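You operate a simulated robot arm through the tools that you are given. There is no shell and no other tool.

You run a simulated robot arm. Do the job below in one go: nothing can be reset, and whatever is moved stays where it is left.

TASK
Run the four apples on the feed tray through the sorting machine.
Fine: zero the counter first; tip the tray to feed them; after, stop the machine and level the tray.

It is judged by the outcome, as a careful person would: the job done as asked, and still so three seconds after it is handed in. It fails if anything else is knocked over, pushed out of place, dropped, spilled or broken.

THE ROBOT
A 6-joint arm with a two-finger parallel gripper, fixed in place. Base frame: the origin is at the foot of the arm, x ahead of it, y to its left, z up; the work surface is at about z = 0.78. Units: m, degrees, N and s.
With the tool pointing down near the work surface it reaches from about 0.32 to 0.82 m from the base axis. Its first joint turns from -166.0 to 166.0 degrees. Payload 3.43 kg.
The tool frame sits at the grasp point between the pads (the TCP): z along the fingers, y along the line on which they close. The tips reach 0.034 m beyond it. The gripper opens to 0.128 m. The fingers are 0.024 m wide and 0.012 m thick; the gripper's body (0.048 by 0.13 m) begins 0.096 m behind the TCP.
Orientation is told as [roll, pitch, yaw] about the base's x, y, z axes, in that order, counted from this pose: with the fingers straight down and closing along the base's y, the tool's x points along the base's -x, its y along +y and its z along -z.

THE INTERFACE
- The arm moves only by the tool send_rows. Its argument "deltas" is a list that holds one entry, the list of rows, each a list of 7 numbers: the shift along the tool's x, y, z in m, then the turn, a rotation vector about the tool's x, y, z in degrees, then the closure, from 0 (fully open) to 1 (shut). In form: [[[dx, dy, dz, wx, wy, wz, grip], ...]]. A call has 1 to 20 rows; each row is the pose to reach, as a shift and turn from the pose commanded when the call began, along the tool's axes at that moment. A row lasts 0.2 s, in which the tool goes at most 0.05 m and 8.6 degrees; a call with a longer step from one row to the next is refused whole, and so is a gripper value outside its range. Where a pose cannot be reached the arm comes as near as it can. A force on the tool above 70 N (or 10 N above the force at the start of the call, whichever is more), or a blocked arm, ends the call early, and 0.2 s more pass. Each finger travels about 0.045 m/s and halts on what it meets, pressing with about 30 N; the grip force reading is that of the motor and also rises with nothing between the fingers. The clock runs only during rows and for 0.2 s after the last one: add rows that repeat a pose to give the fingers time. The reply holds the time, the measured pose of the TCP, the force on the tool along the base axes, the opening and the grip force, in the units named above and with some noise, with the torque about the TCP (base axes, N m) and any sound that the robot's microphone picked up.
- Cameras (640 x 400 px; columns grow to the right, rows downward): "scene" is fixed at [0.2312, -0.4961, 1.7636]; the picture's right is [0.42, -0.91, 0.00], its down [-0.87, -0.40, -0.29] and it looks along [0.27, 0.12, -0.96] (base axes); focal length 339 px, centre (320, 200). "wrist" rides on the gripper at [0.076, -0.011, -0.16] in the tool frame; the picture's right is [0.15, 0.99, 0.00], its down [-0.88, 0.13, -0.46] and it looks along [-0.45, 0.07, 0.89] (tool axes); focal length 234 px, centre (320, 200). There is no depth. A picture from a camera that has moved, and an enlarged one, comes with that camera's place and axes in the base frame and with its lens. The place of the scene camera against the robot may be out by one fixed shift of up to 0.025 m in any direction.
- get_image(camera): a new picture of that camera. It takes no simulated time.
- zoom(camera, box): a new picture of the part [left, top, right, bottom] of that camera's present view, enlarged. It takes no simulated time.
- close_job(): hands the job in; it is judged then, once.

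Places have to be worked out from the pictures, the camera data and where the tool is seen. Open the gripper and draw the arm clear of the work before you hand the job in, unless the task says otherwise.

The tools are called after ">>>" as a command line: name --argument value ..., lists and objects as JSON in quotes. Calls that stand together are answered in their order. send_rows: Moves the arm, as the interface text tells. Its arguments: {"type":"object","properties":{"deltas":{"type":"array","items":{"type":"array","items":{"type":"array","items":{"type":"number"}}}}},"required":["deltas"]} The other tools are called the same way: get_image (camera) takes a picture; zoom (camera, box) takes an enlarged picture of a part of a camera's view; close_job () hands the job in.

At the start:

```text
t: 0.0
position: [0.2971, -0.2357, 1.3059]
ee_rot: [0.1, 0.1, 0.0]
wrist_force: [-0.2, -0.3, 0.3]
ft_torque: [0.05, 0.03, 0.01]
width: 0.128
finger_force: 0.1
```

scene: 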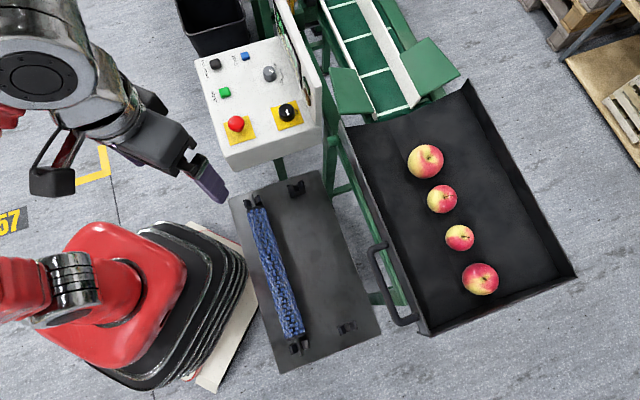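
wrist: 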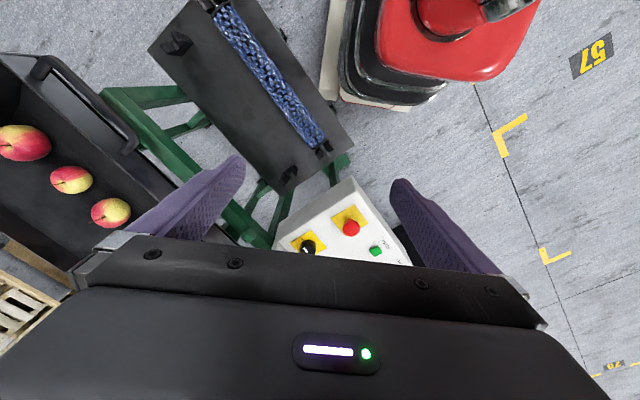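

I'll start by looking closely at the control panel, the tray and the machine before moving anything.

>>> zoom --camera "scene" --box '[190, 20, 340, 180]'

>>> zoom --camera "scene" --box '[320, 60, 600, 350]'

>>> zoom --camera "scene" --box '[220, 160, 400, 380]'

>>> zoom --camera "scene" --box '[240, 0, 480, 130]'

```text
2.50 times, centred on (265, 100) of scene
camera zoom: at [0.2312, -0.4961, 1.7636], right [0.42, -0.91, 0.0], down [-0.87, -0.4, -0.29], along [0.27, 0.12, -0.96], focal length 847 px, centre (458, 450)
```

zoom: 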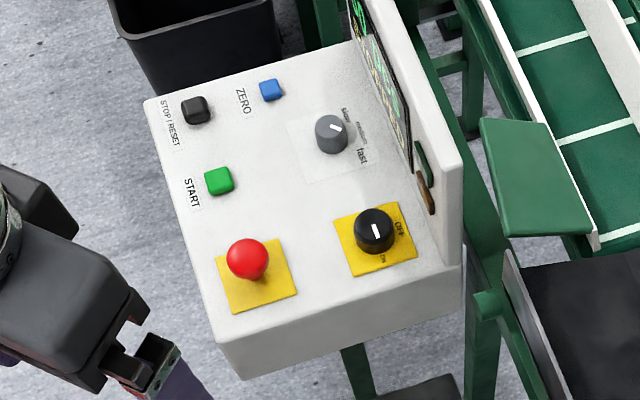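

```text
1.38 times, centred on (460, 205) of scene
camera zoom: at [0.2312, -0.4961, 1.7636], right [0.42, -0.91, 0.0], down [-0.87, -0.4, -0.29], along [0.27, 0.12, -0.96], focal length 467 px, centre (127, 193)
```

zoom: 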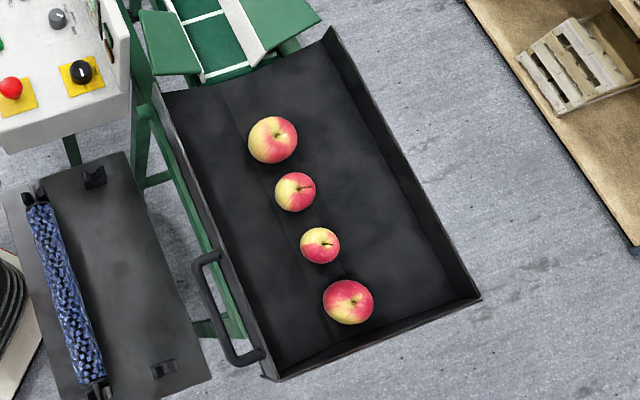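

```text
1.82 times, centred on (310, 270) of scene
camera zoom: at [0.2312, -0.4961, 1.7636], right [0.42, -0.91, 0.0], down [-0.87, -0.4, -0.29], along [0.27, 0.12, -0.96], focal length 616 px, centre (338, 73)
```

zoom: 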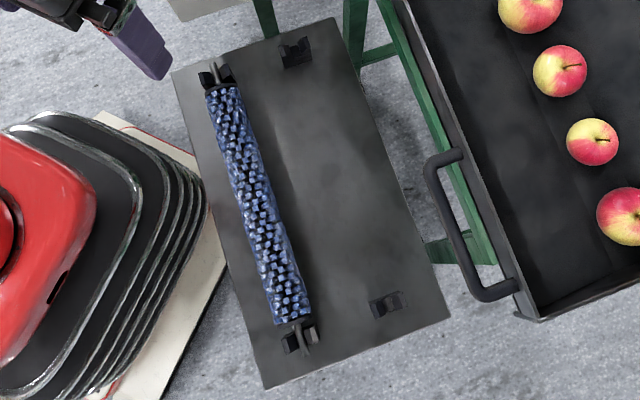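

```text
2.67 times, centred on (360, 65) of scene
camera zoom: at [0.2312, -0.4961, 1.7636], right [0.42, -0.91, 0.0], down [-0.87, -0.4, -0.29], along [0.27, 0.12, -0.96], focal length 904 px, centre (213, 560)
```

zoom: 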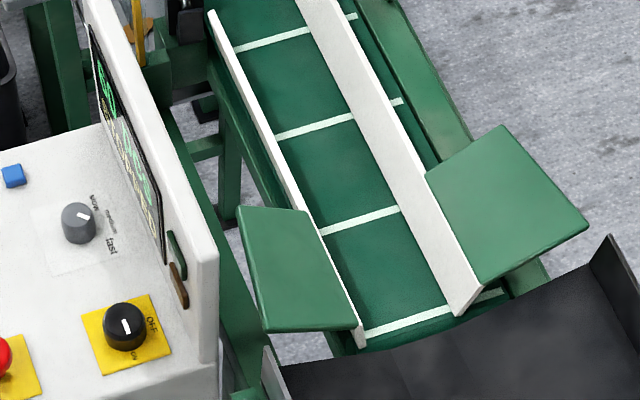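

Let me read the labels, the display and the knob markings in more detail.

>>> zoom --camera "scene" --box '[200, 40, 260, 80]'

>>> zoom --camera "scene" --box '[255, 50, 305, 82]'

>>> zoom --camera "scene" --box '[210, 80, 310, 145]'

>>> zoom --camera "scene" --box '[265, 0, 325, 110]'

>>> zoom --camera "wrist" --box '[260, 170, 420, 270]'

>>> zoom --camera "wrist" --box '[140, 0, 360, 200]'

```text
10.00 times, centred on (230, 60) of scene
camera zoom: at [0.2312, -0.4961, 1.7636], right [0.42, -0.91, 0.0], down [-0.87, -0.4, -0.29], along [0.27, 0.12, -0.96], focal length 3388 px, centre (1220, 1600)
```

zoom: 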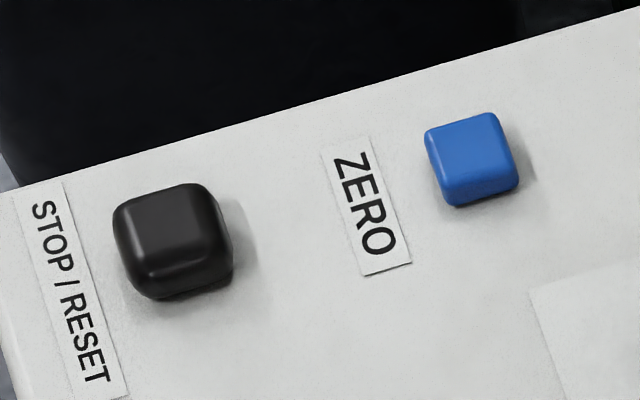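

```text
12.50 times, centred on (280, 66) of scene
camera zoom: at [0.2312, -0.4961, 1.7636], right [0.42, -0.91, 0.0], down [-0.87, -0.4, -0.29], along [0.27, 0.12, -0.96], focal length 4235 px, centre (820, 1875)
```

zoom: 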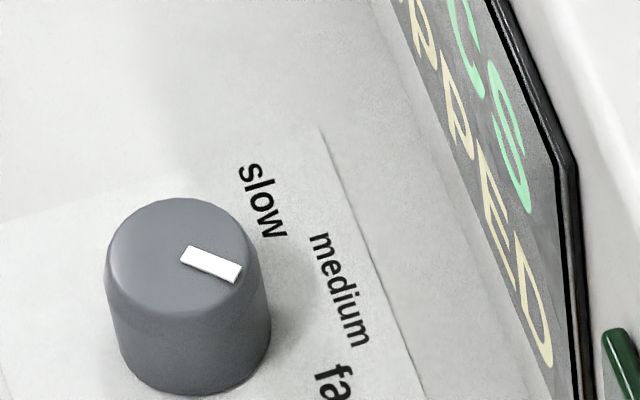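

```text
6.15 times, centred on (260, 112) of scene
camera zoom: at [0.2312, -0.4961, 1.7636], right [0.42, -0.91, 0.0], down [-0.87, -0.4, -0.29], along [0.27, 0.12, -0.96], focal length 2085 px, centre (689, 738)
```

zoom: 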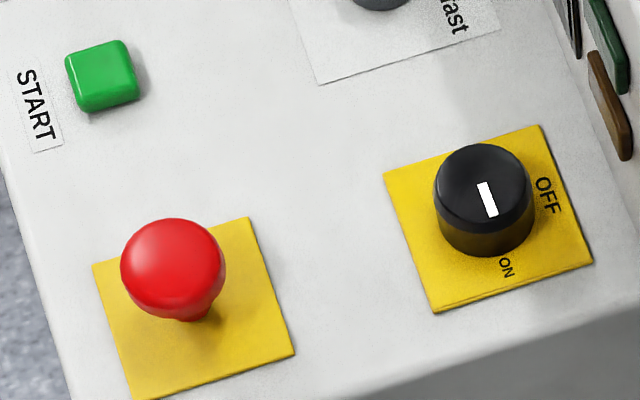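

```text
3.64 times, centred on (295, 55) of scene
camera zoom: at [0.2312, -0.4961, 1.7636], right [0.42, -0.91, 0.0], down [-0.87, -0.4, -0.29], along [0.27, 0.12, -0.96], focal length 1232 px, centre (411, 727)
```

zoom: 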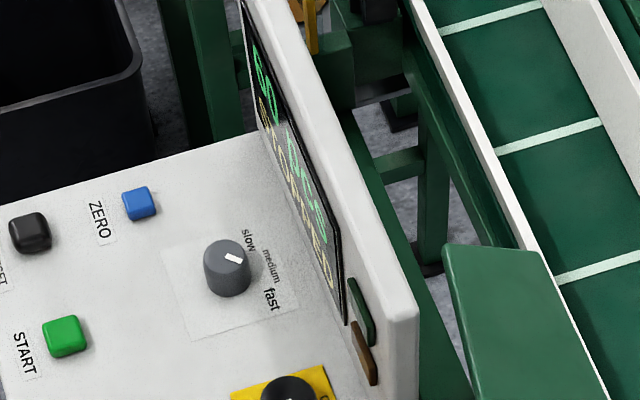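

```text
4.00 times, centred on (340, 220) of wrist
camera zoom: at [0.2212, -0.2467, 1.4644], right [-0.15, 0.99, 0.0], down [0.88, 0.13, 0.46], along [0.45, 0.07, -0.89], focal length 937 px, centre (240, 120)
```

zoom: 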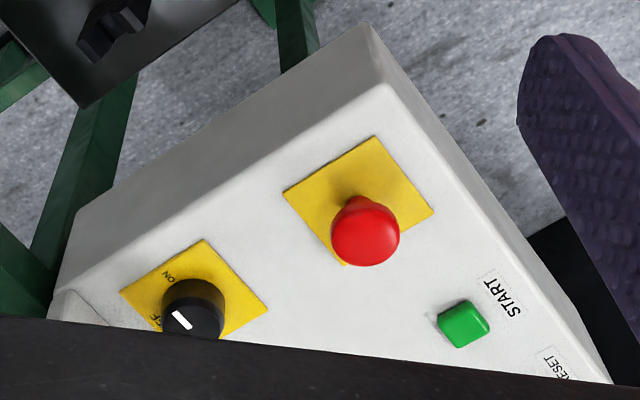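

```text
2.00 times, centred on (250, 100) of wrist
camera zoom: at [0.2212, -0.2467, 1.4644], right [-0.15, 0.99, 0.0], down [0.88, 0.13, 0.46], along [0.45, 0.07, -0.89], focal length 468 px, centre (460, 400)
```

zoom: 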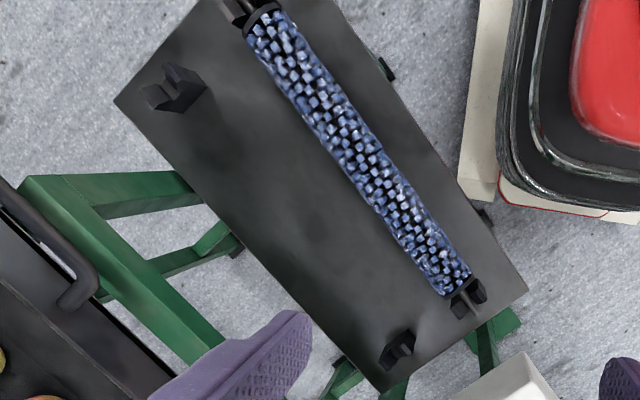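

The scene shows a console (STOP/RESET, ZERO, START, E-stop, ON/OFF switch at OFF-ish, speed knob), a rack with a blue brush roller, and the tray with four apples. I need to read the display and see the machine body, so I raise the tool and turn it to look along the conveyor with the wrist camera.

>>> send_rows --deltas '[[[-0.03, 0.03, -0.01, 0, 0, -5, 0], [-0.06, 0.06, -0.02, 0, 0, -10, 0], [-0.09, 0.09, -0.03, 0, 0, -15, 0], [-0.11, 0.12, -0.04, 0, 0, -20, 0], [-0.13, 0.15, -0.05, 0, 0, -25, 0], [-0.15, 0.18, -0.06, 0, 0, -30, 0]]]'

```text
t: 1.4
position: [0.4455, -0.0566, 1.3668]
ee_rot: [-0.1, -0.1, 30.1]
wrist_force: [-0.7, -0.1, 0.2]
ft_torque: [0.0, -0.03, -0.01]
width: 0.1283
finger_force: 0.1
```

The move went cleanly. Now I tilt the tool outward (negative turn about tool y) to look along the machine.

>>> send_rows --deltas '[[[0, 0, 0, 0, -8, 0, 0], [0, 0, 0, 0, -16, 0, 0], [0, 0, 0, 0, -24, 0, 0], [0, 0, 0, 0, -32, 0, 0], [0, 0, 0, 0, -40, 0, 0]]]'

>>> get_image --camera "wrist"

>>> get_image --camera "scene"

```text
t: 2.6
position: [0.4474, -0.0574, 1.3656]
ee_rot: [0.0, -40.0, 30.0]
wrist_force: [0.7, 0.1, 0.7]
ft_torque: [-0.03, 0.01, 0.0]
width: 0.1279
finger_force: 0.1
```

```text
taken
camera wrist: at [0.3134, -0.1458, 1.4383], right [-0.59, 0.8, -0.09], down [0.26, 0.3, 0.92], along [0.76, 0.52, -0.39], focal length 234 px, centre (320, 200)
```

wrist: 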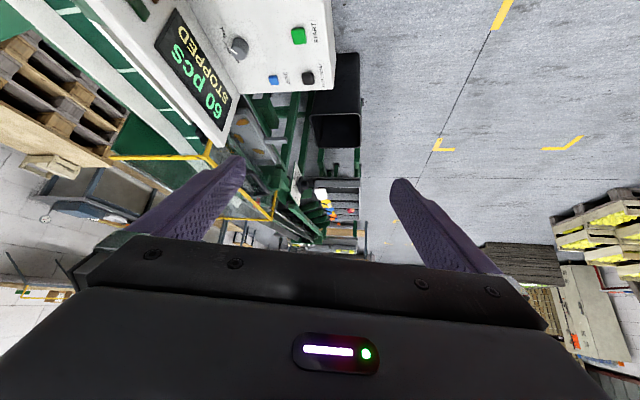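

```text
taken
```

scene: 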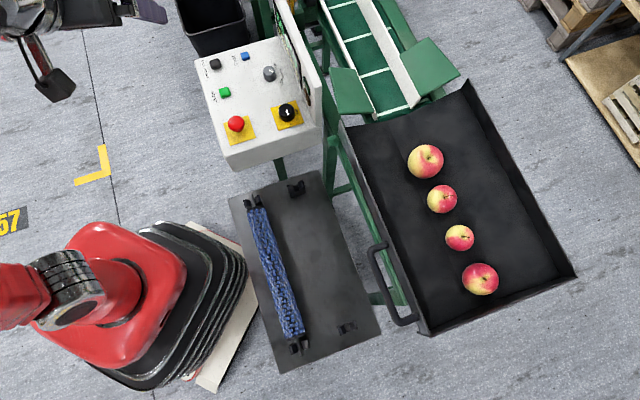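

The display reads "60 pcs / STOPPED", so power is on. Let me zoom on the machine details from here.

>>> zoom --camera "wrist" --box '[60, 0, 340, 175]'

>>> zoom --camera "wrist" --box '[200, 80, 400, 250]'

>>> zoom --camera "scene" --box '[320, 0, 480, 130]'

```text
2.29 times, centred on (200, 88) of wrist
camera zoom: at [0.3134, -0.1458, 1.4383], right [-0.59, 0.8, -0.09], down [0.26, 0.3, 0.92], along [0.76, 0.52, -0.39], focal length 535 px, centre (594, 457)
```

zoom: 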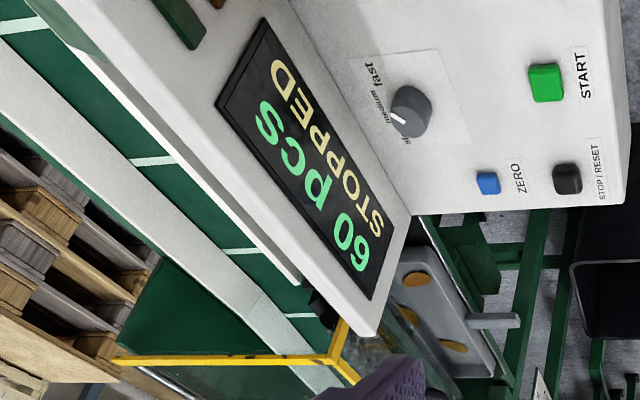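

```text
2.35 times, centred on (300, 165) of wrist
camera zoom: at [0.3134, -0.1458, 1.4383], right [-0.59, 0.8, -0.09], down [0.26, 0.3, 0.92], along [0.76, 0.52, -0.39], focal length 551 px, centre (367, 282)
```

zoom: 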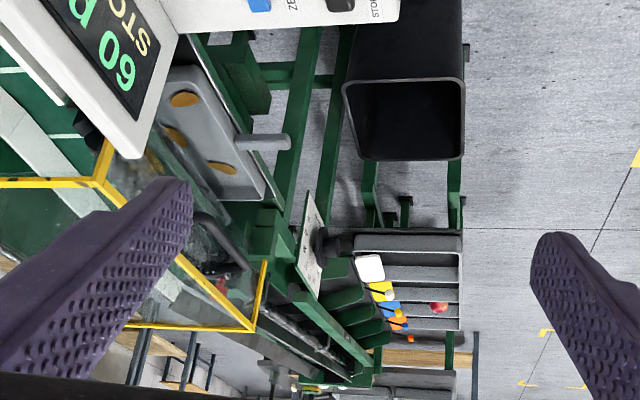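

```text
3.08 times, centred on (400, 65) of scene
camera zoom: at [0.2312, -0.4961, 1.7636], right [0.42, -0.91, 0.0], down [-0.87, -0.4, -0.29], along [0.27, 0.12, -0.96], focal length 1042 px, centre (74, 615)
```

zoom: 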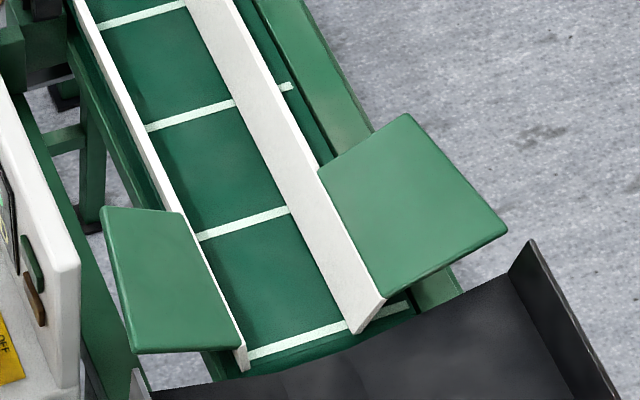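

The machine has a guarded section, a slotted grey plate and a small sign plate further along. Let me zoom tighter on those.

>>> zoom --camera "wrist" --box '[270, 150, 350, 200]'

>>> zoom --camera "wrist" --box '[225, 95, 325, 160]'

>>> zoom --camera "wrist" --box '[240, 160, 380, 250]'

>>> zoom --camera "wrist" --box '[0, 130, 160, 250]'

```text
8.00 times, centred on (310, 175) of wrist
camera zoom: at [0.3134, -0.1458, 1.4383], right [-0.59, 0.8, -0.09], down [0.26, 0.3, 0.92], along [0.76, 0.52, -0.39], focal length 1873 px, centre (400, 400)
```

zoom: 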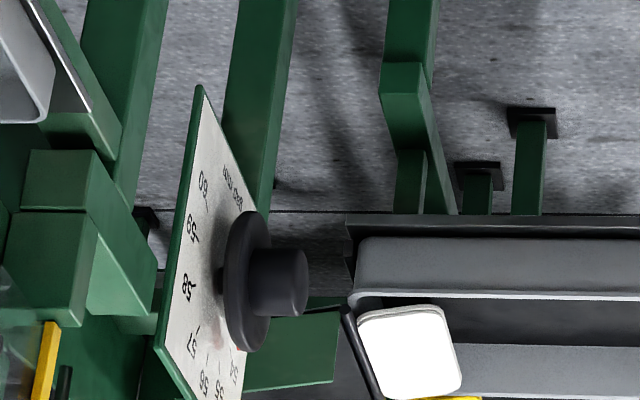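

```text
6.15 times, centred on (275, 128) of wrist
camera zoom: at [0.3134, -0.1458, 1.4383], right [-0.59, 0.8, -0.09], down [0.26, 0.3, 0.92], along [0.76, 0.52, -0.39], focal length 1441 px, centre (597, 646)
```

zoom: 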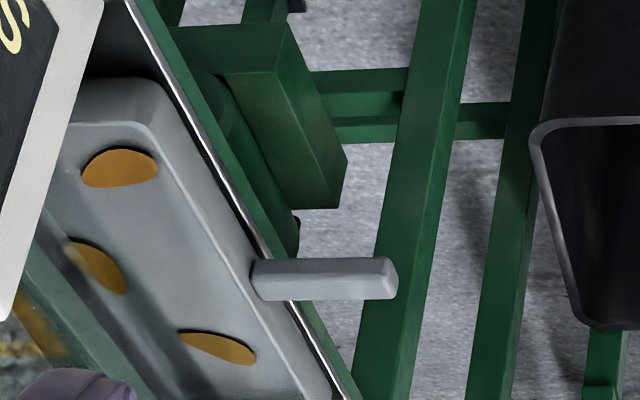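

```text
4.44 times, centred on (310, 205) of wrist
camera zoom: at [0.3134, -0.1458, 1.4383], right [-0.59, 0.8, -0.09], down [0.26, 0.3, 0.92], along [0.76, 0.52, -0.39], focal length 1041 px, centre (364, 178)
```

zoom: 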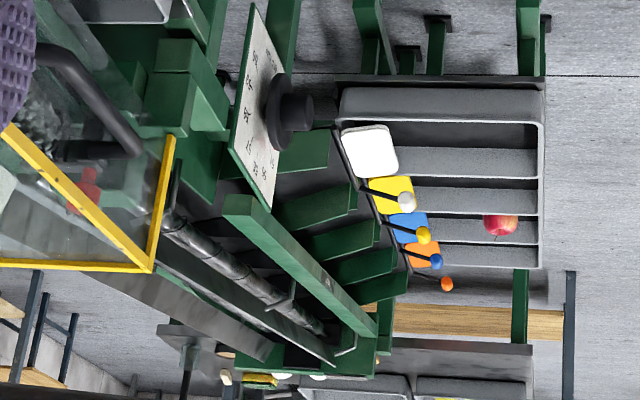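

```text
3.33 times, centred on (80, 190) of wrist
camera zoom: at [0.3134, -0.1458, 1.4383], right [-0.59, 0.8, -0.09], down [0.26, 0.3, 0.92], along [0.76, 0.52, -0.39], focal length 781 px, centre (1120, 233)
```

zoom: 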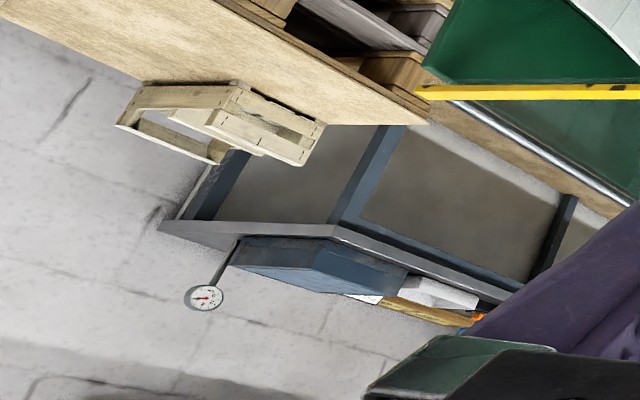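

I want a closer look into the guarded section and the dial, so I move the camera forward and tilt it down somewhat, staying high above everything.

>>> send_rows --deltas '[[[-0.037, 0.007, 0.0247, 0, 2.1, 0, 0], [-0.074, 0.014, 0.0493, 0, 4.3, 0, 0], [-0.111, 0.021, 0.074, 0, 6.4, 0, 0], [-0.148, 0.028, 0.0986, 0, 8.6, 0, 0], [-0.185, 0.035, 0.123, 0, 10.7, 0, 0], [-0.222, 0.042, 0.148, 0, 12.9, 0, 0], [-0.2585, 0.049, 0.1726, 0, 15, 0, 0]]]'

>>> get_image --camera "wrist"

```text
t: 4.2
position: [0.6599, 0.1304, 1.3749]
ee_rot: [-0.1, -25.5, 30.0]
wrist_force: [0.2, -1.0, 0.3]
ft_torque: [-0.01, 0.07, 0.03]
width: 0.1278
finger_force: 0.0
out of reach, approached as far as the arm can: row 7
```

```text
taken
camera wrist: at [0.5475, 0.0531, 1.4849], right [-0.61, 0.79, -0.06], down [0.45, 0.41, 0.79], along [0.65, 0.45, -0.61], focal length 234 px, centre (320, 200)
```

wrist: 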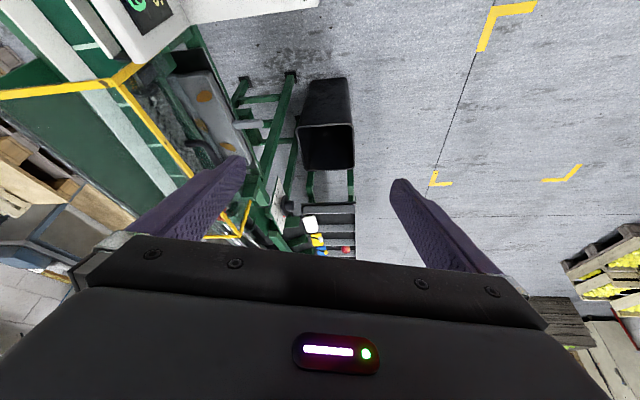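

>>> zoom --camera "wrist" --box '[100, 30, 300, 180]'

>>> zoom --camera "wrist" --box '[130, 60, 230, 160]'

>>> zoom --camera "wrist" --box '[235, 160, 375, 260]'

```text
2.67 times, centred on (200, 105) of wrist
camera zoom: at [0.5475, 0.0531, 1.4849], right [-0.61, 0.79, -0.06], down [0.45, 0.41, 0.79], along [0.65, 0.45, -0.61], focal length 624 px, centre (640, 453)
```

zoom: 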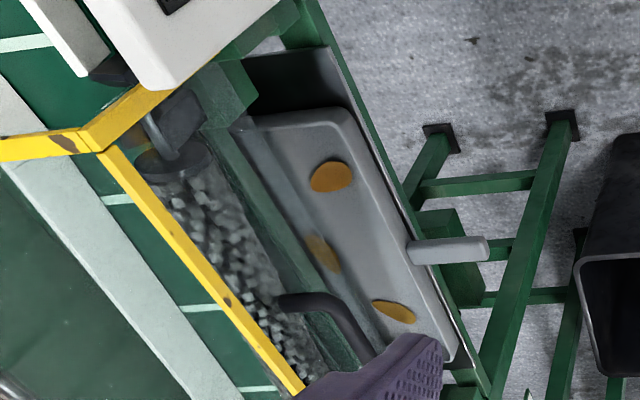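

```text
4.00 times, centred on (180, 110) of wrist
camera zoom: at [0.5475, 0.0531, 1.4849], right [-0.61, 0.79, -0.06], down [0.45, 0.41, 0.79], along [0.65, 0.45, -0.61], focal length 937 px, centre (880, 560)
```

zoom: 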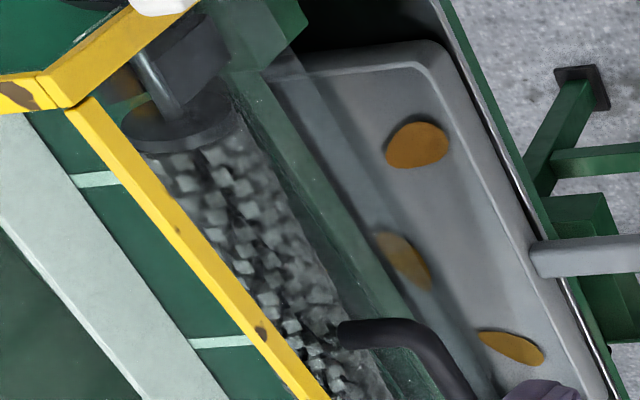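

```text
4.00 times, centred on (305, 210) of wrist
camera zoom: at [0.5475, 0.0531, 1.4849], right [-0.61, 0.79, -0.06], down [0.45, 0.41, 0.79], along [0.65, 0.45, -0.61], focal length 937 px, centre (380, 160)
```

zoom: 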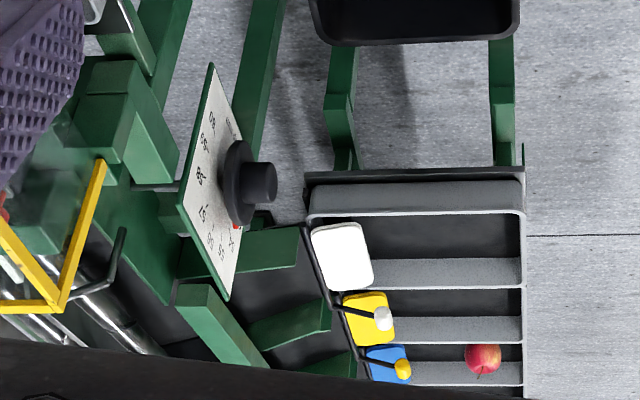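

The brush in the machine is in place behind the guard. The outlet boxes, dial and drip tray look normal. Now I go back over the console and turn the tool so that the camera faces the display (yaw about -45) to locate the buttons accurately.

>>> send_rows --deltas '[[[0.03, -0.013, -0.007, 0, 7, 0, 0], [0.06, -0.026, -0.014, 0, 14, 0, 0], [0.0918, -0.039, -0.0207, 0, 21, 0, 0], [0.0918, -0.039, -0.0207, 0, 25.4, 0, 0]]]'

```text
t: 5.2
position: [0.5724, 0.0472, 1.3172]
ee_rot: [-0.2, 0.2, 30.0]
wrist_force: [-0.2, 0.4, -0.5]
ft_torque: [-0.02, 0.03, -0.02]
width: 0.1282
finger_force: 0.0
out of reach, approached as far as the arm can: row 1, 2, 3, 4
```

Now rotating the tool about its axis by 75° and lowering slightly.

>>> send_rows --deltas '[[[0, -0.006, 0.011, 0, 0, 8.4, 0], [0, -0.012, 0.022, 0, 0, 16.8, 0], [0, -0.018, 0.033, 0, 0, 25.2, 0], [0, -0.024, 0.044, 0, 0, 33.6, 0], [0, -0.03, 0.055, 0, 0, 42, 0], [0, -0.036, 0.066, 0, 0, 50.4, 0], [0, -0.042, 0.077, 0, 0, 58.8, 0], [0, -0.048, 0.088, 0, 0, 67, 0], [0, -0.055, 0.097, 0, 0, 75, 0]]]'

>>> get_image --camera "wrist"

>>> get_image --camera "scene"

```text
t: 7.2
position: [0.601, -0.0021, 1.2187]
ee_rot: [-0.4, 0.1, -45.2]
wrist_force: [0.4, -0.8, 0.5]
ft_torque: [0.0, 0.01, 0.02]
width: 0.1283
finger_force: 0.0
```

```text
taken
camera wrist: at [0.542, 0.0465, 1.3778], right [0.6, 0.8, -0.01], down [0.72, -0.53, 0.45], along [0.36, -0.28, -0.89], focal length 234 px, centre (320, 200)
```

wrist: 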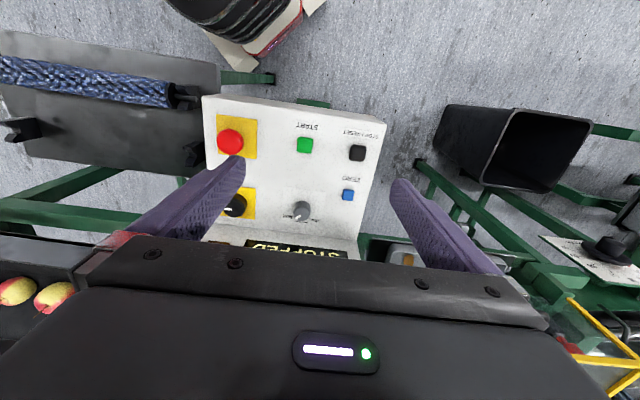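

```text
taken
```

scene: 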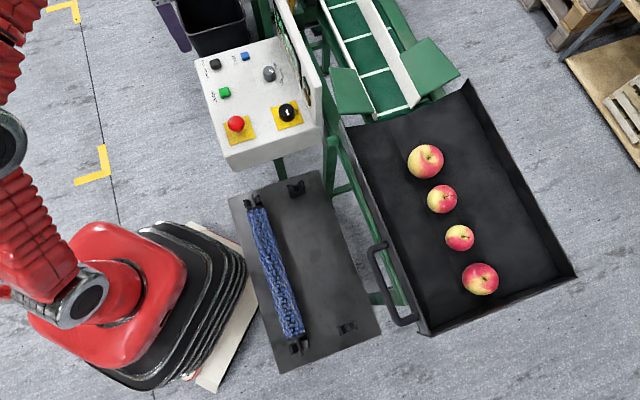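

START ≈ (0.610,-0.037,0.952), STOP ≈ (0.674,0.030,0.966), ZERO ≈ (0.741,-0.029,0.954) by triangulation from two wrist views. I close the fingers and move to a hover about 7 cm above ZERO.

>>> send_rows --deltas '[[[-0.02, 0.0134, 0.0265, 0, 0, 0, 1], [-0.04, 0.0268, 0.053, 0, 0, 0, 1], [-0.059, 0.04, 0.0795, 0, 0, 0, 1], [-0.078, 0.0535, 0.106, 0, 0, 0, 1], [-0.098, 0.067, 0.1325, 0, 0, 0, 1], [-0.1178, 0.0803, 0.15, 0, 0, 0, 1], [-0.1178, 0.0803, 0.159, 0, 0, 0, 1], [-0.1178, 0.0803, 0.159, 0, 0, 0, 1]]]'

>>> get_image --camera "wrist"

>>> get_image --camera "scene"

```text
t: 9.0
position: [0.7403, -0.0283, 1.0595]
ee_rot: [-0.4, 0.1, -45.1]
wrist_force: [-1.2, -0.4, 0.6]
ft_torque: [0.03, 0.0, 0.01]
width: 0.0
finger_force: 28.1
```

```text
taken
camera wrist: at [0.681, 0.019, 1.2181], right [0.6, 0.8, -0.01], down [0.72, -0.53, 0.45], along [0.36, -0.28, -0.89], focal length 234 px, centre (320, 200)
```

wrist: 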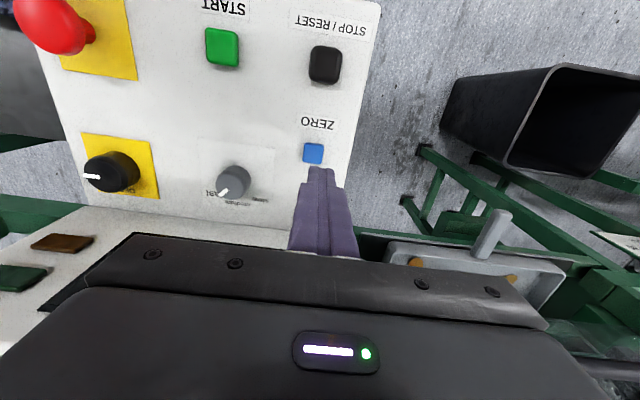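

```text
taken
```

scene: 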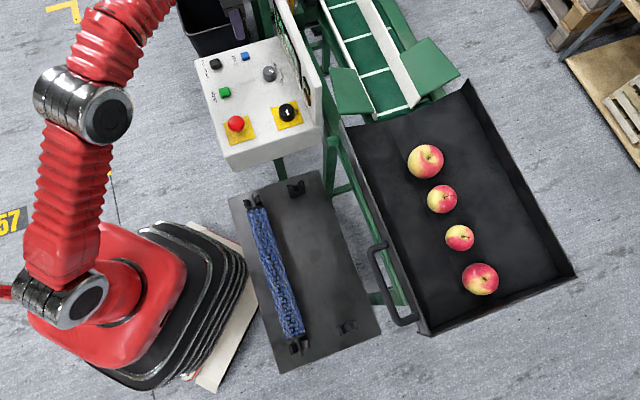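

From this close view ZERO is centred near (0.732,-0.030), about 8 mm off my tip. I shift laterally and descend to about 1.5 cm above the estimated button top.

>>> send_rows --deltas '[[[0.0046, -0.0071, 0.0, 0, 0, 0, 1], [0.0046, -0.0071, 0.015, 0, 0, 0, 1], [0.0046, -0.0071, 0.03, 0, 0, 0, 1], [0.0046, -0.0071, 0.038, 0, 0, 0, 1], [0.0046, -0.0071, 0.038, 0, 0, 0, 1]]]'

>>> zoom --camera "wrist" --box '[240, 80, 400, 200]'

>>> zoom --camera "scene" --box '[200, 20, 290, 90]'

```text
t: 10.2
position: [0.7316, -0.0305, 1.0221]
ee_rot: [-0.3, 0.0, -45.0]
wrist_force: [1.3, 0.5, 0.5]
ft_torque: [-0.01, -0.03, 0.03]
width: 0.0002
finger_force: 29.6
```

```text
3.33 times, centred on (320, 140) of wrist
camera zoom: at [0.6726, 0.0171, 1.1803], right [0.6, 0.8, -0.01], down [0.72, -0.53, 0.45], along [0.36, -0.28, -0.89], focal length 781 px, centre (320, 400)
```

zoom: 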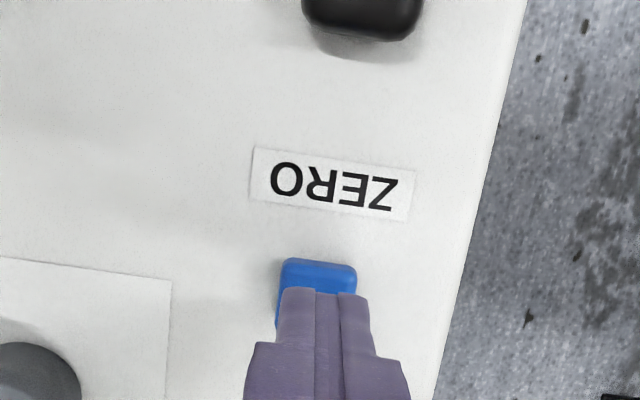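

```text
5.71 times, centred on (245, 55) of scene
camera zoom: at [0.2312, -0.4961, 1.7636], right [0.42, -0.91, 0.0], down [-0.87, -0.4, -0.29], along [0.27, 0.12, -0.96], focal length 1936 px, centre (749, 1029)
```

zoom: 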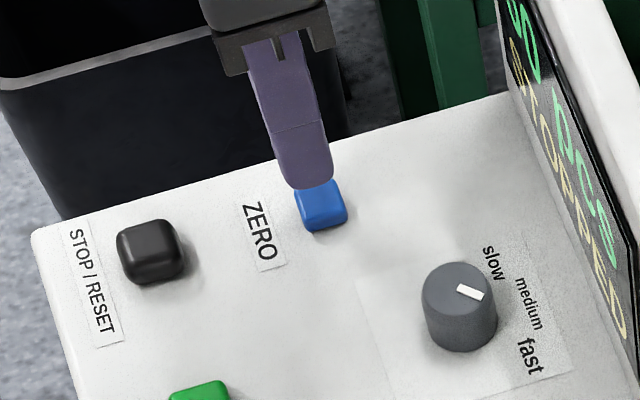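

Tip is right over ZERO. I descend slowly in small steps and watch the force.

>>> send_rows --deltas '[[[0, 0, 0.004, 0, 0, 0, 1], [0, 0, 0.008, 0, 0, 0, 1], [0, 0, 0.011, 0, 0, 0, 1], [0, 0, 0.013, 0, 0, 0, 1], [0, 0, 0.015, 0, 0, 0, 1]]]'

>>> zoom --camera "scene" --box '[200, 20, 290, 90]'

```text
t: 11.4
position: [0.7322, -0.03, 1.007]
ee_rot: [-0.4, 0.1, -45.1]
wrist_force: [0.0, -0.5, 0.3]
ft_torque: [0.01, 0.0, 0.0]
width: 0.0002
finger_force: 29.4
```

```text
5.71 times, centred on (245, 55) of scene
camera zoom: at [0.2312, -0.4961, 1.7636], right [0.42, -0.91, 0.0], down [-0.87, -0.4, -0.29], along [0.27, 0.12, -0.96], focal length 1936 px, centre (749, 1029)
```

zoom: 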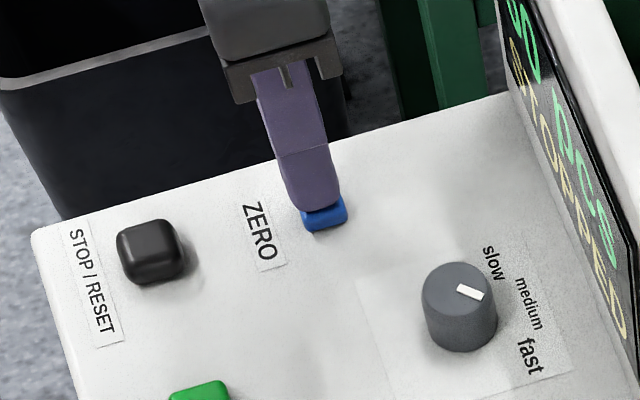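

No contact force yet; the tip is just over the button. Continuing in 1.5 mm steps.

>>> send_rows --deltas '[[[0, 0, 0.0015, 0, 0, 0, 1], [0, 0, 0.003, 0, 0, 0, 1], [0, 0, 0.0045, 0, 0, 0, 1], [0, 0, 0.006, 0, 0, 0, 1], [0, 0, 0.006, 0, 0, 0, 1]]]'

>>> zoom --camera "scene" --box '[200, 0, 330, 110]'

```text
t: 12.6
position: [0.7326, -0.0293, 0.9997]
ee_rot: [-0.4, 0.1, -45.0]
wrist_force: [-0.5, 0.1, 3.0]
ft_torque: [0.02, -0.04, 0.0]
width: 0.0001
finger_force: 30.0
heard: click
```

```text
3.64 times, centred on (265, 55) of scene
camera zoom: at [0.2312, -0.4961, 1.7636], right [0.42, -0.91, 0.0], down [-0.87, -0.4, -0.29], along [0.27, 0.12, -0.96], focal length 1232 px, centre (520, 727)
```

zoom: 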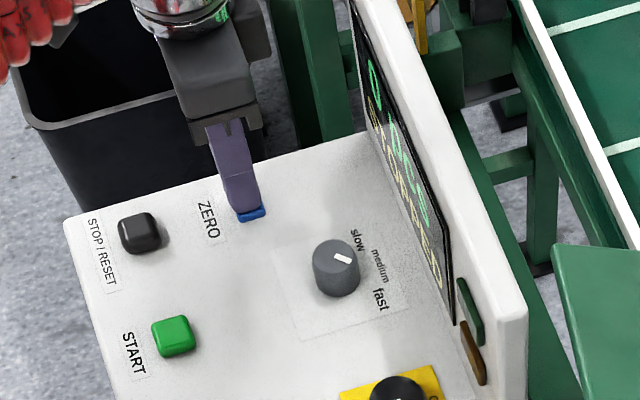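

A click was heard with ~3 N. I lift off 5 cm and check the display.

>>> send_rows --deltas '[[[0, 0, -0.02, 0, 0, 0, 1], [0, 0, -0.04, 0, 0, 0, 1], [0, 0, -0.055, 0, 0, 0, 1]]]'

>>> zoom --camera "scene" --box '[265, 0, 325, 110]'

>>> get_image --camera "wrist"

```text
t: 13.4
position: [0.731, -0.0295, 1.0547]
ee_rot: [-0.4, 0.1, -45.0]
wrist_force: [0.1, 0.3, 0.1]
ft_torque: [-0.01, 0.01, 0.0]
width: 0.0
finger_force: 29.9
```

```text
3.64 times, centred on (295, 55) of scene
camera zoom: at [0.2312, -0.4961, 1.7636], right [0.42, -0.91, 0.0], down [-0.87, -0.4, -0.29], along [0.27, 0.12, -0.96], focal length 1232 px, centre (411, 727)
```

zoom: 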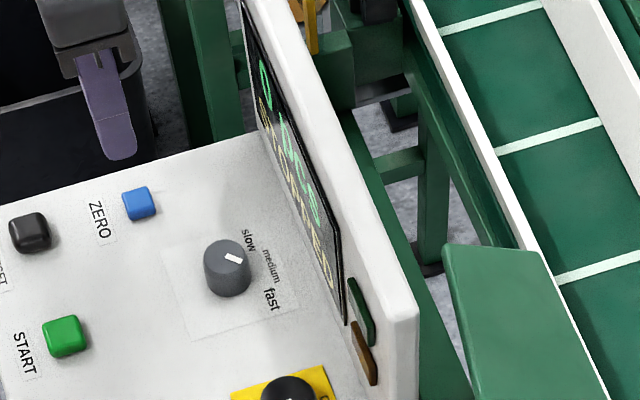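

```text
taken
camera wrist: at [0.6725, 0.0173, 1.2141], right [0.6, 0.8, -0.01], down [0.72, -0.53, 0.45], along [0.36, -0.28, -0.89], focal length 234 px, centre (320, 200)
```

wrist: 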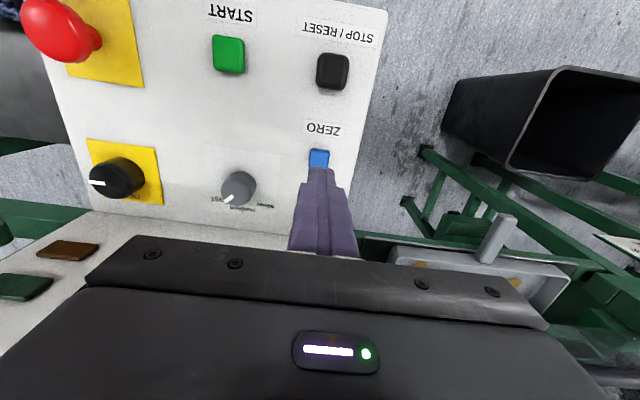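

The counter now reads "0 pcs". Next I move over START at about (0.607,-0.037) and descend close to it.

>>> send_rows --deltas '[[[0.025, -0.028, 0, 0, 0, 0, 1], [0.05, -0.056, 0, 0, 0, 0, 1], [0.07, -0.08, 0, 0, 0, 0, 1], [0.0826, -0.0926, 0.0, 0, 0, 0, 1], [0.0826, -0.0926, 0.018, 0, 0, 0, 1], [0.0826, -0.0926, 0.033, 0, 0, 0, 1], [0.0826, -0.0926, 0.033, 0, 0, 0, 1]]]'

>>> zoom --camera "wrist" --box '[240, 80, 400, 200]'

>>> zoom --camera "scene" --box '[180, 60, 280, 130]'

```text
t: 15.0
position: [0.6085, -0.0368, 1.0237]
ee_rot: [-0.4, 0.0, -45.0]
wrist_force: [-0.2, 0.3, 0.9]
ft_torque: [-0.01, 0.0, 0.02]
width: 0.0
finger_force: 29.9
```

```text
3.33 times, centred on (320, 140) of wrist
camera zoom: at [0.5484, 0.01, 1.1824], right [0.6, 0.8, -0.01], down [0.72, -0.53, 0.45], along [0.36, -0.28, -0.89], focal length 781 px, centre (320, 400)
```

zoom: 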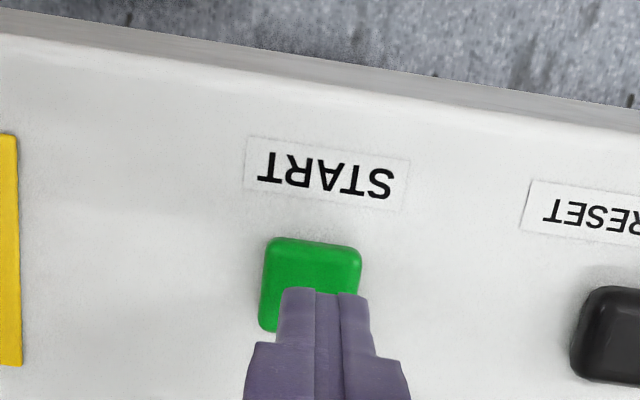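

```text
5.71 times, centred on (230, 95) of scene
camera zoom: at [0.2312, -0.4961, 1.7636], right [0.42, -0.91, 0.0], down [-0.87, -0.4, -0.29], along [0.27, 0.12, -0.96], focal length 1936 px, centre (834, 800)
```

zoom: 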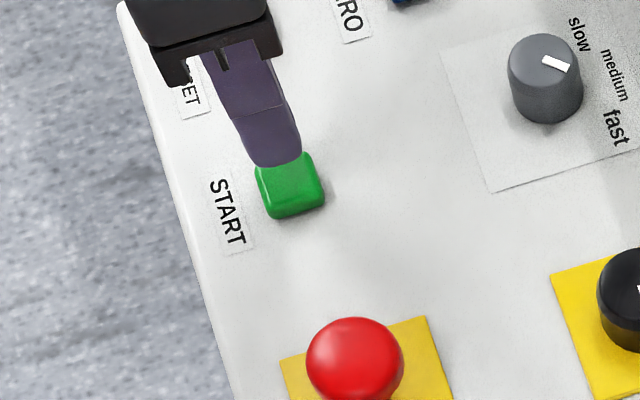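

START is slightly (≈4 mm) toward tool +x from my tip; I correct and descend slowly.

>>> send_rows --deltas '[[[0.004, -0.002, 0.004, 0, 0, 0, 1], [0.004, -0.002, 0.008, 0, 0, 0, 1], [0.004, -0.002, 0.011, 0, 0, 0, 1], [0.004, -0.002, 0.013, 0, 0, 0, 1], [0.004, -0.002, 0.015, 0, 0, 0, 1]]]'

>>> zoom --camera "scene" --box '[180, 60, 280, 130]'

```text
t: 16.2
position: [0.6043, -0.0352, 1.0075]
ee_rot: [-0.4, 0.2, -45.1]
wrist_force: [0.3, -0.1, 0.5]
ft_torque: [0.02, 0.01, 0.0]
width: 0.0
finger_force: 30.0
```

```text
5.71 times, centred on (230, 95) of scene
camera zoom: at [0.2312, -0.4961, 1.7636], right [0.42, -0.91, 0.0], down [-0.87, -0.4, -0.29], along [0.27, 0.12, -0.96], focal length 1936 px, centre (834, 800)
```

zoom: 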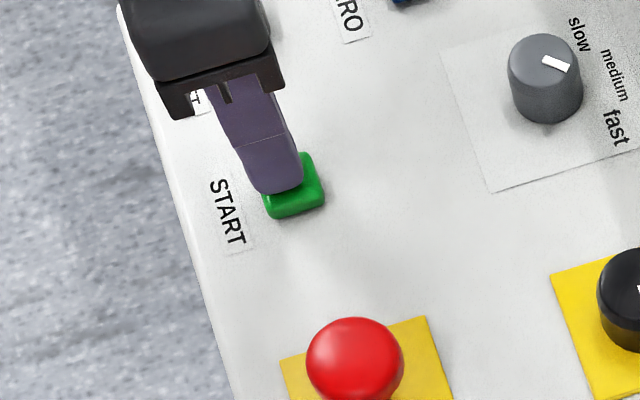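

Still no contact; continuing down in 1.5 mm steps until the click.

>>> send_rows --deltas '[[[0, 0, 0.0015, 0, 0, 0, 1], [0, 0, 0.003, 0, 0, 0, 1], [0, 0, 0.0045, 0, 0, 0, 1], [0, 0, 0.006, 0, 0, 0, 1], [0, 0, 0.006, 0, 0, 0, 1]]]'

>>> zoom --camera "scene" --box '[200, 0, 330, 110]'

```text
t: 17.4
position: [0.6043, -0.0351, 1.0038]
ee_rot: [-0.3, 0.0, -45.0]
wrist_force: [0.0, -1.1, 2.2]
ft_torque: [-0.02, 0.02, 0.04]
width: 0.0
finger_force: 29.6
heard: click
```

```text
3.64 times, centred on (265, 55) of scene
camera zoom: at [0.2312, -0.4961, 1.7636], right [0.42, -0.91, 0.0], down [-0.87, -0.4, -0.29], along [0.27, 0.12, -0.96], focal length 1232 px, centre (520, 727)
```

zoom: 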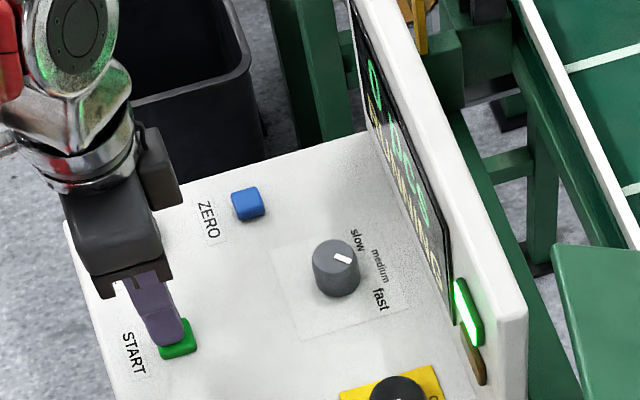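

The green lamp lit up: the machine is started. I lift off and check the display and belt.

>>> send_rows --deltas '[[[0, 0, -0.03, 0, 0, 0, 1], [0, 0, -0.07, 0, 0, 0, 1], [0, 0, -0.11, 0, 0, 0, 1], [0, 0, -0.15, 0, 0, 0, 1], [0, 0, -0.19, 0, 0, 0, 1]]]'

>>> get_image --camera "wrist"

>>> zoom --camera "scene" --box '[240, 0, 480, 130]'

```text
t: 18.6
position: [0.6042, -0.034, 1.1934]
ee_rot: [-0.4, 0.1, -45.1]
wrist_force: [0.0, -0.6, -0.8]
ft_torque: [-0.04, 0.01, -0.02]
width: 0.0001
finger_force: 29.6
```

```text
taken
camera wrist: at [0.5455, 0.0119, 1.3526], right [0.6, 0.8, -0.01], down [0.72, -0.53, 0.45], along [0.36, -0.28, -0.89], focal length 234 px, centre (320, 200)
```

wrist: 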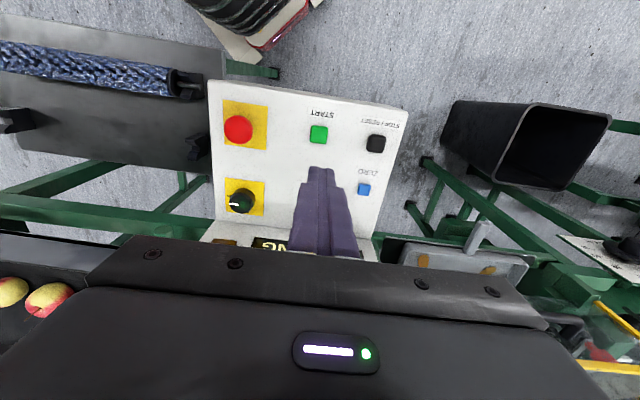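

```text
2.67 times, centred on (360, 65) of scene
camera zoom: at [0.2312, -0.4961, 1.7636], right [0.42, -0.91, 0.0], down [-0.87, -0.4, -0.29], along [0.27, 0.12, -0.96], focal length 904 px, centre (213, 560)
```

zoom: 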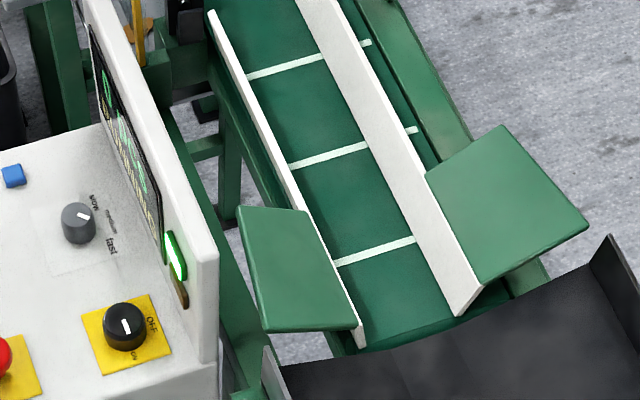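

Belt is running and the display says RUNNING. Now I move the arm high over toward the tray handle to examine the handle and hinge, opening the gripper on the way.

>>> send_rows --deltas '[[[0, 0, -0.045, 0, 0, 0, 0.5], [0, 0, -0.09, 0, 0, 0, 0.5], [-0.0095, -0.0395, -0.107, 0, 0, 0, 0.5], [-0.019, -0.079, -0.107, 0, 0, 0, 0.5], [-0.0286, -0.1184, -0.107, 0, 0, 0, 0.5], [-0.0382, -0.158, -0.107, 0, 0, 0, 0.5], [-0.0477, -0.1974, -0.107, 0, 0, 0, 0.5], [-0.0572, -0.2368, -0.107, 0, 0, 0, 0.5], [-0.0668, -0.2763, -0.107, 0, 0, 0, 0.5], [-0.0763, -0.3158, -0.107, 0, 0, 0, 0.5], [-0.0859, -0.3553, -0.107, 0, 0, 0, 0.5], [-0.0954, -0.3947, -0.107, 0, 0, 0, 0.5], [-0.105, -0.4342, -0.107, 0, 0, 0, 0.5], [-0.1145, -0.4737, -0.107, 0, 0, 0, 0.5]]]'

>>> get_image --camera "wrist"

>>> get_image --camera "scene"

```text
t: 21.6
position: [0.3505, -0.4517, 1.3025]
ee_rot: [-0.5, 0.1, -45.1]
wrist_force: [0.0, -0.7, 0.5]
ft_torque: [-0.01, -0.01, -0.02]
width: 0.0638
finger_force: 0.0
```

```text
taken
camera wrist: at [0.2904, -0.4033, 1.4614], right [0.6, 0.8, -0.01], down [0.72, -0.53, 0.45], along [0.36, -0.28, -0.89], focal length 234 px, centre (320, 200)
```

wrist: 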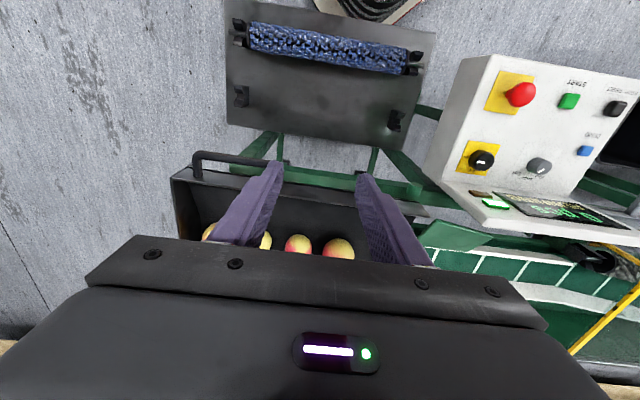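

```text
taken
```

scene: 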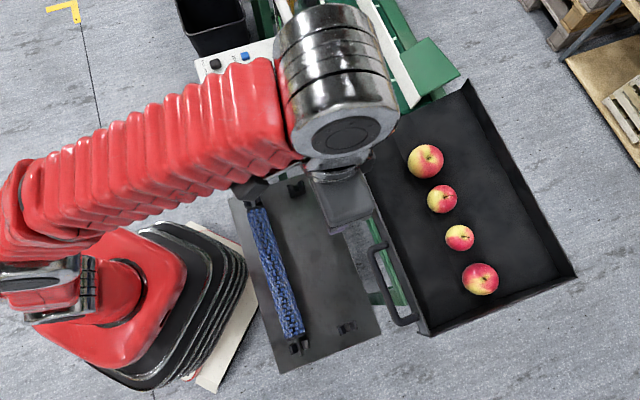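

Zooming on the handle and tray edge.

>>> zoom --camera "wrist" --box '[150, 110, 450, 260]'

>>> zoom --camera "scene" --box '[340, 220, 460, 350]'

```text
2.13 times, centred on (300, 185) of wrist
camera zoom: at [0.2904, -0.4033, 1.4614], right [0.6, 0.8, -0.01], down [0.72, -0.53, 0.45], along [0.36, -0.28, -0.89], focal length 500 px, centre (363, 232)
```

zoom: 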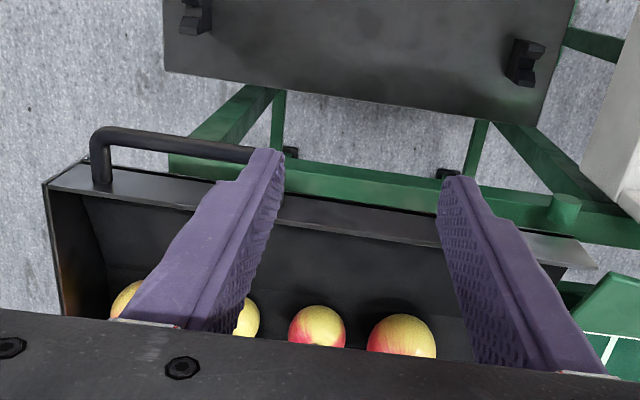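

```text
3.08 times, centred on (400, 285) of scene
camera zoom: at [0.2312, -0.4961, 1.7636], right [0.42, -0.91, 0.0], down [-0.87, -0.4, -0.29], along [0.27, 0.12, -0.96], focal length 1042 px, centre (74, -62)
```

zoom: 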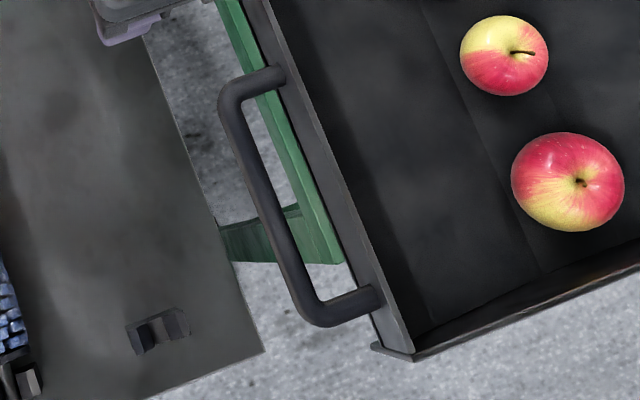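

From several views the handle bar runs from about (0.257,-0.639) to (0.355,-0.535) at z≈1.085, parallel to the conveyor, about 5 cm out from the tray wall. I turn the tool to yaw +45 (fingers closing across the bar) and hover above its middle.

>>> send_rows --deltas '[[[-0.0054, -0.0106, 0.0, 0, 0, -7.5, 0.6], [-0.0107, -0.0212, 0.0, 0, 0, -15, 0.6], [-0.0161, -0.0318, 0.0, 0, 0, -22.5, 0.6], [-0.0215, -0.0423, 0.0, 0, 0, -30, 0.6], [-0.0268, -0.0529, 0.0, 0, 0, -37.5, 0.6], [-0.0322, -0.0635, 0.005, 0, 0, -45, 0.6], [-0.0376, -0.0741, 0.01, 0, 0, -52.5, 0.6], [-0.0429, -0.0847, 0.015, 0, 0, -60, 0.6], [-0.0483, -0.0953, 0.02, 0, 0, -67.5, 0.6], [-0.0537, -0.1058, 0.03, 0, 0, -75, 0.6], [-0.059, -0.1164, 0.04, 0, 0, -82.5, 0.6], [-0.0644, -0.127, 0.0525, 0, 0, -90, 0.6]]]'

>>> get_image --camera "wrist"

>>> get_image --camera "scene"

```text
t: 24.2
position: [0.3043, -0.5779, 1.2442]
ee_rot: [-0.2, 0.4, 45.1]
wrist_force: [-0.1, 0.4, -0.3]
ft_torque: [-0.01, -0.02, -0.02]
width: 0.0513
finger_force: 0.0
out of reach, approached as far as the arm can: row 4, 5, 6, 7, 8, 9, 10, 11, 12
```

```text
taken
camera wrist: at [0.2596, -0.6383, 1.4039], right [-0.8, 0.59, 0.0], down [0.53, 0.72, 0.45], along [0.27, 0.36, -0.89], focal length 234 px, centre (320, 200)
```

wrist: 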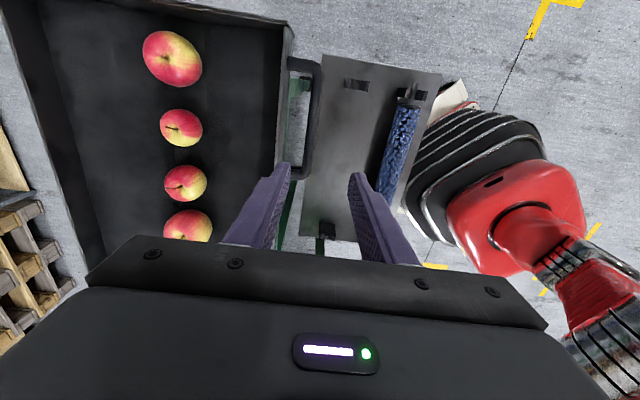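

```text
taken
```

scene: 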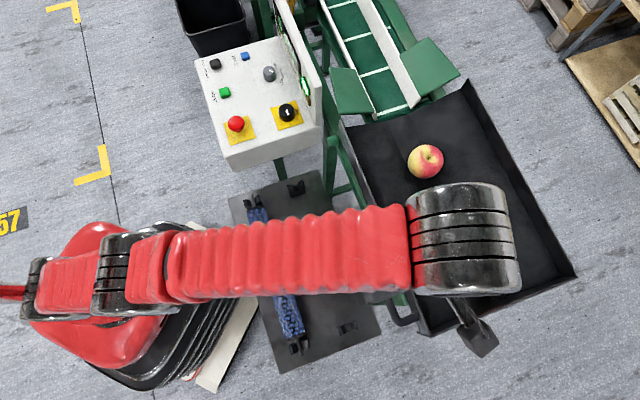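

The view shows the bar clearly. Let me zoom for exact bar location.

>>> zoom --camera "wrist" --box '[240, 40, 400, 200]'

```text
2.50 times, centred on (320, 120) of wrist
camera zoom: at [0.2596, -0.6383, 1.4039], right [-0.8, 0.59, 0.0], down [0.53, 0.72, 0.45], along [0.27, 0.36, -0.89], focal length 585 px, centre (320, 400)
```

zoom: 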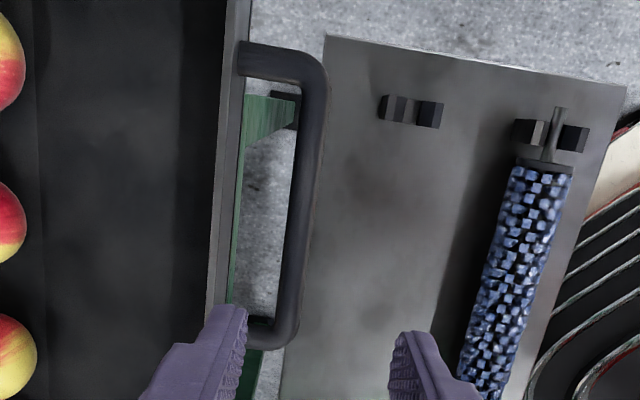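

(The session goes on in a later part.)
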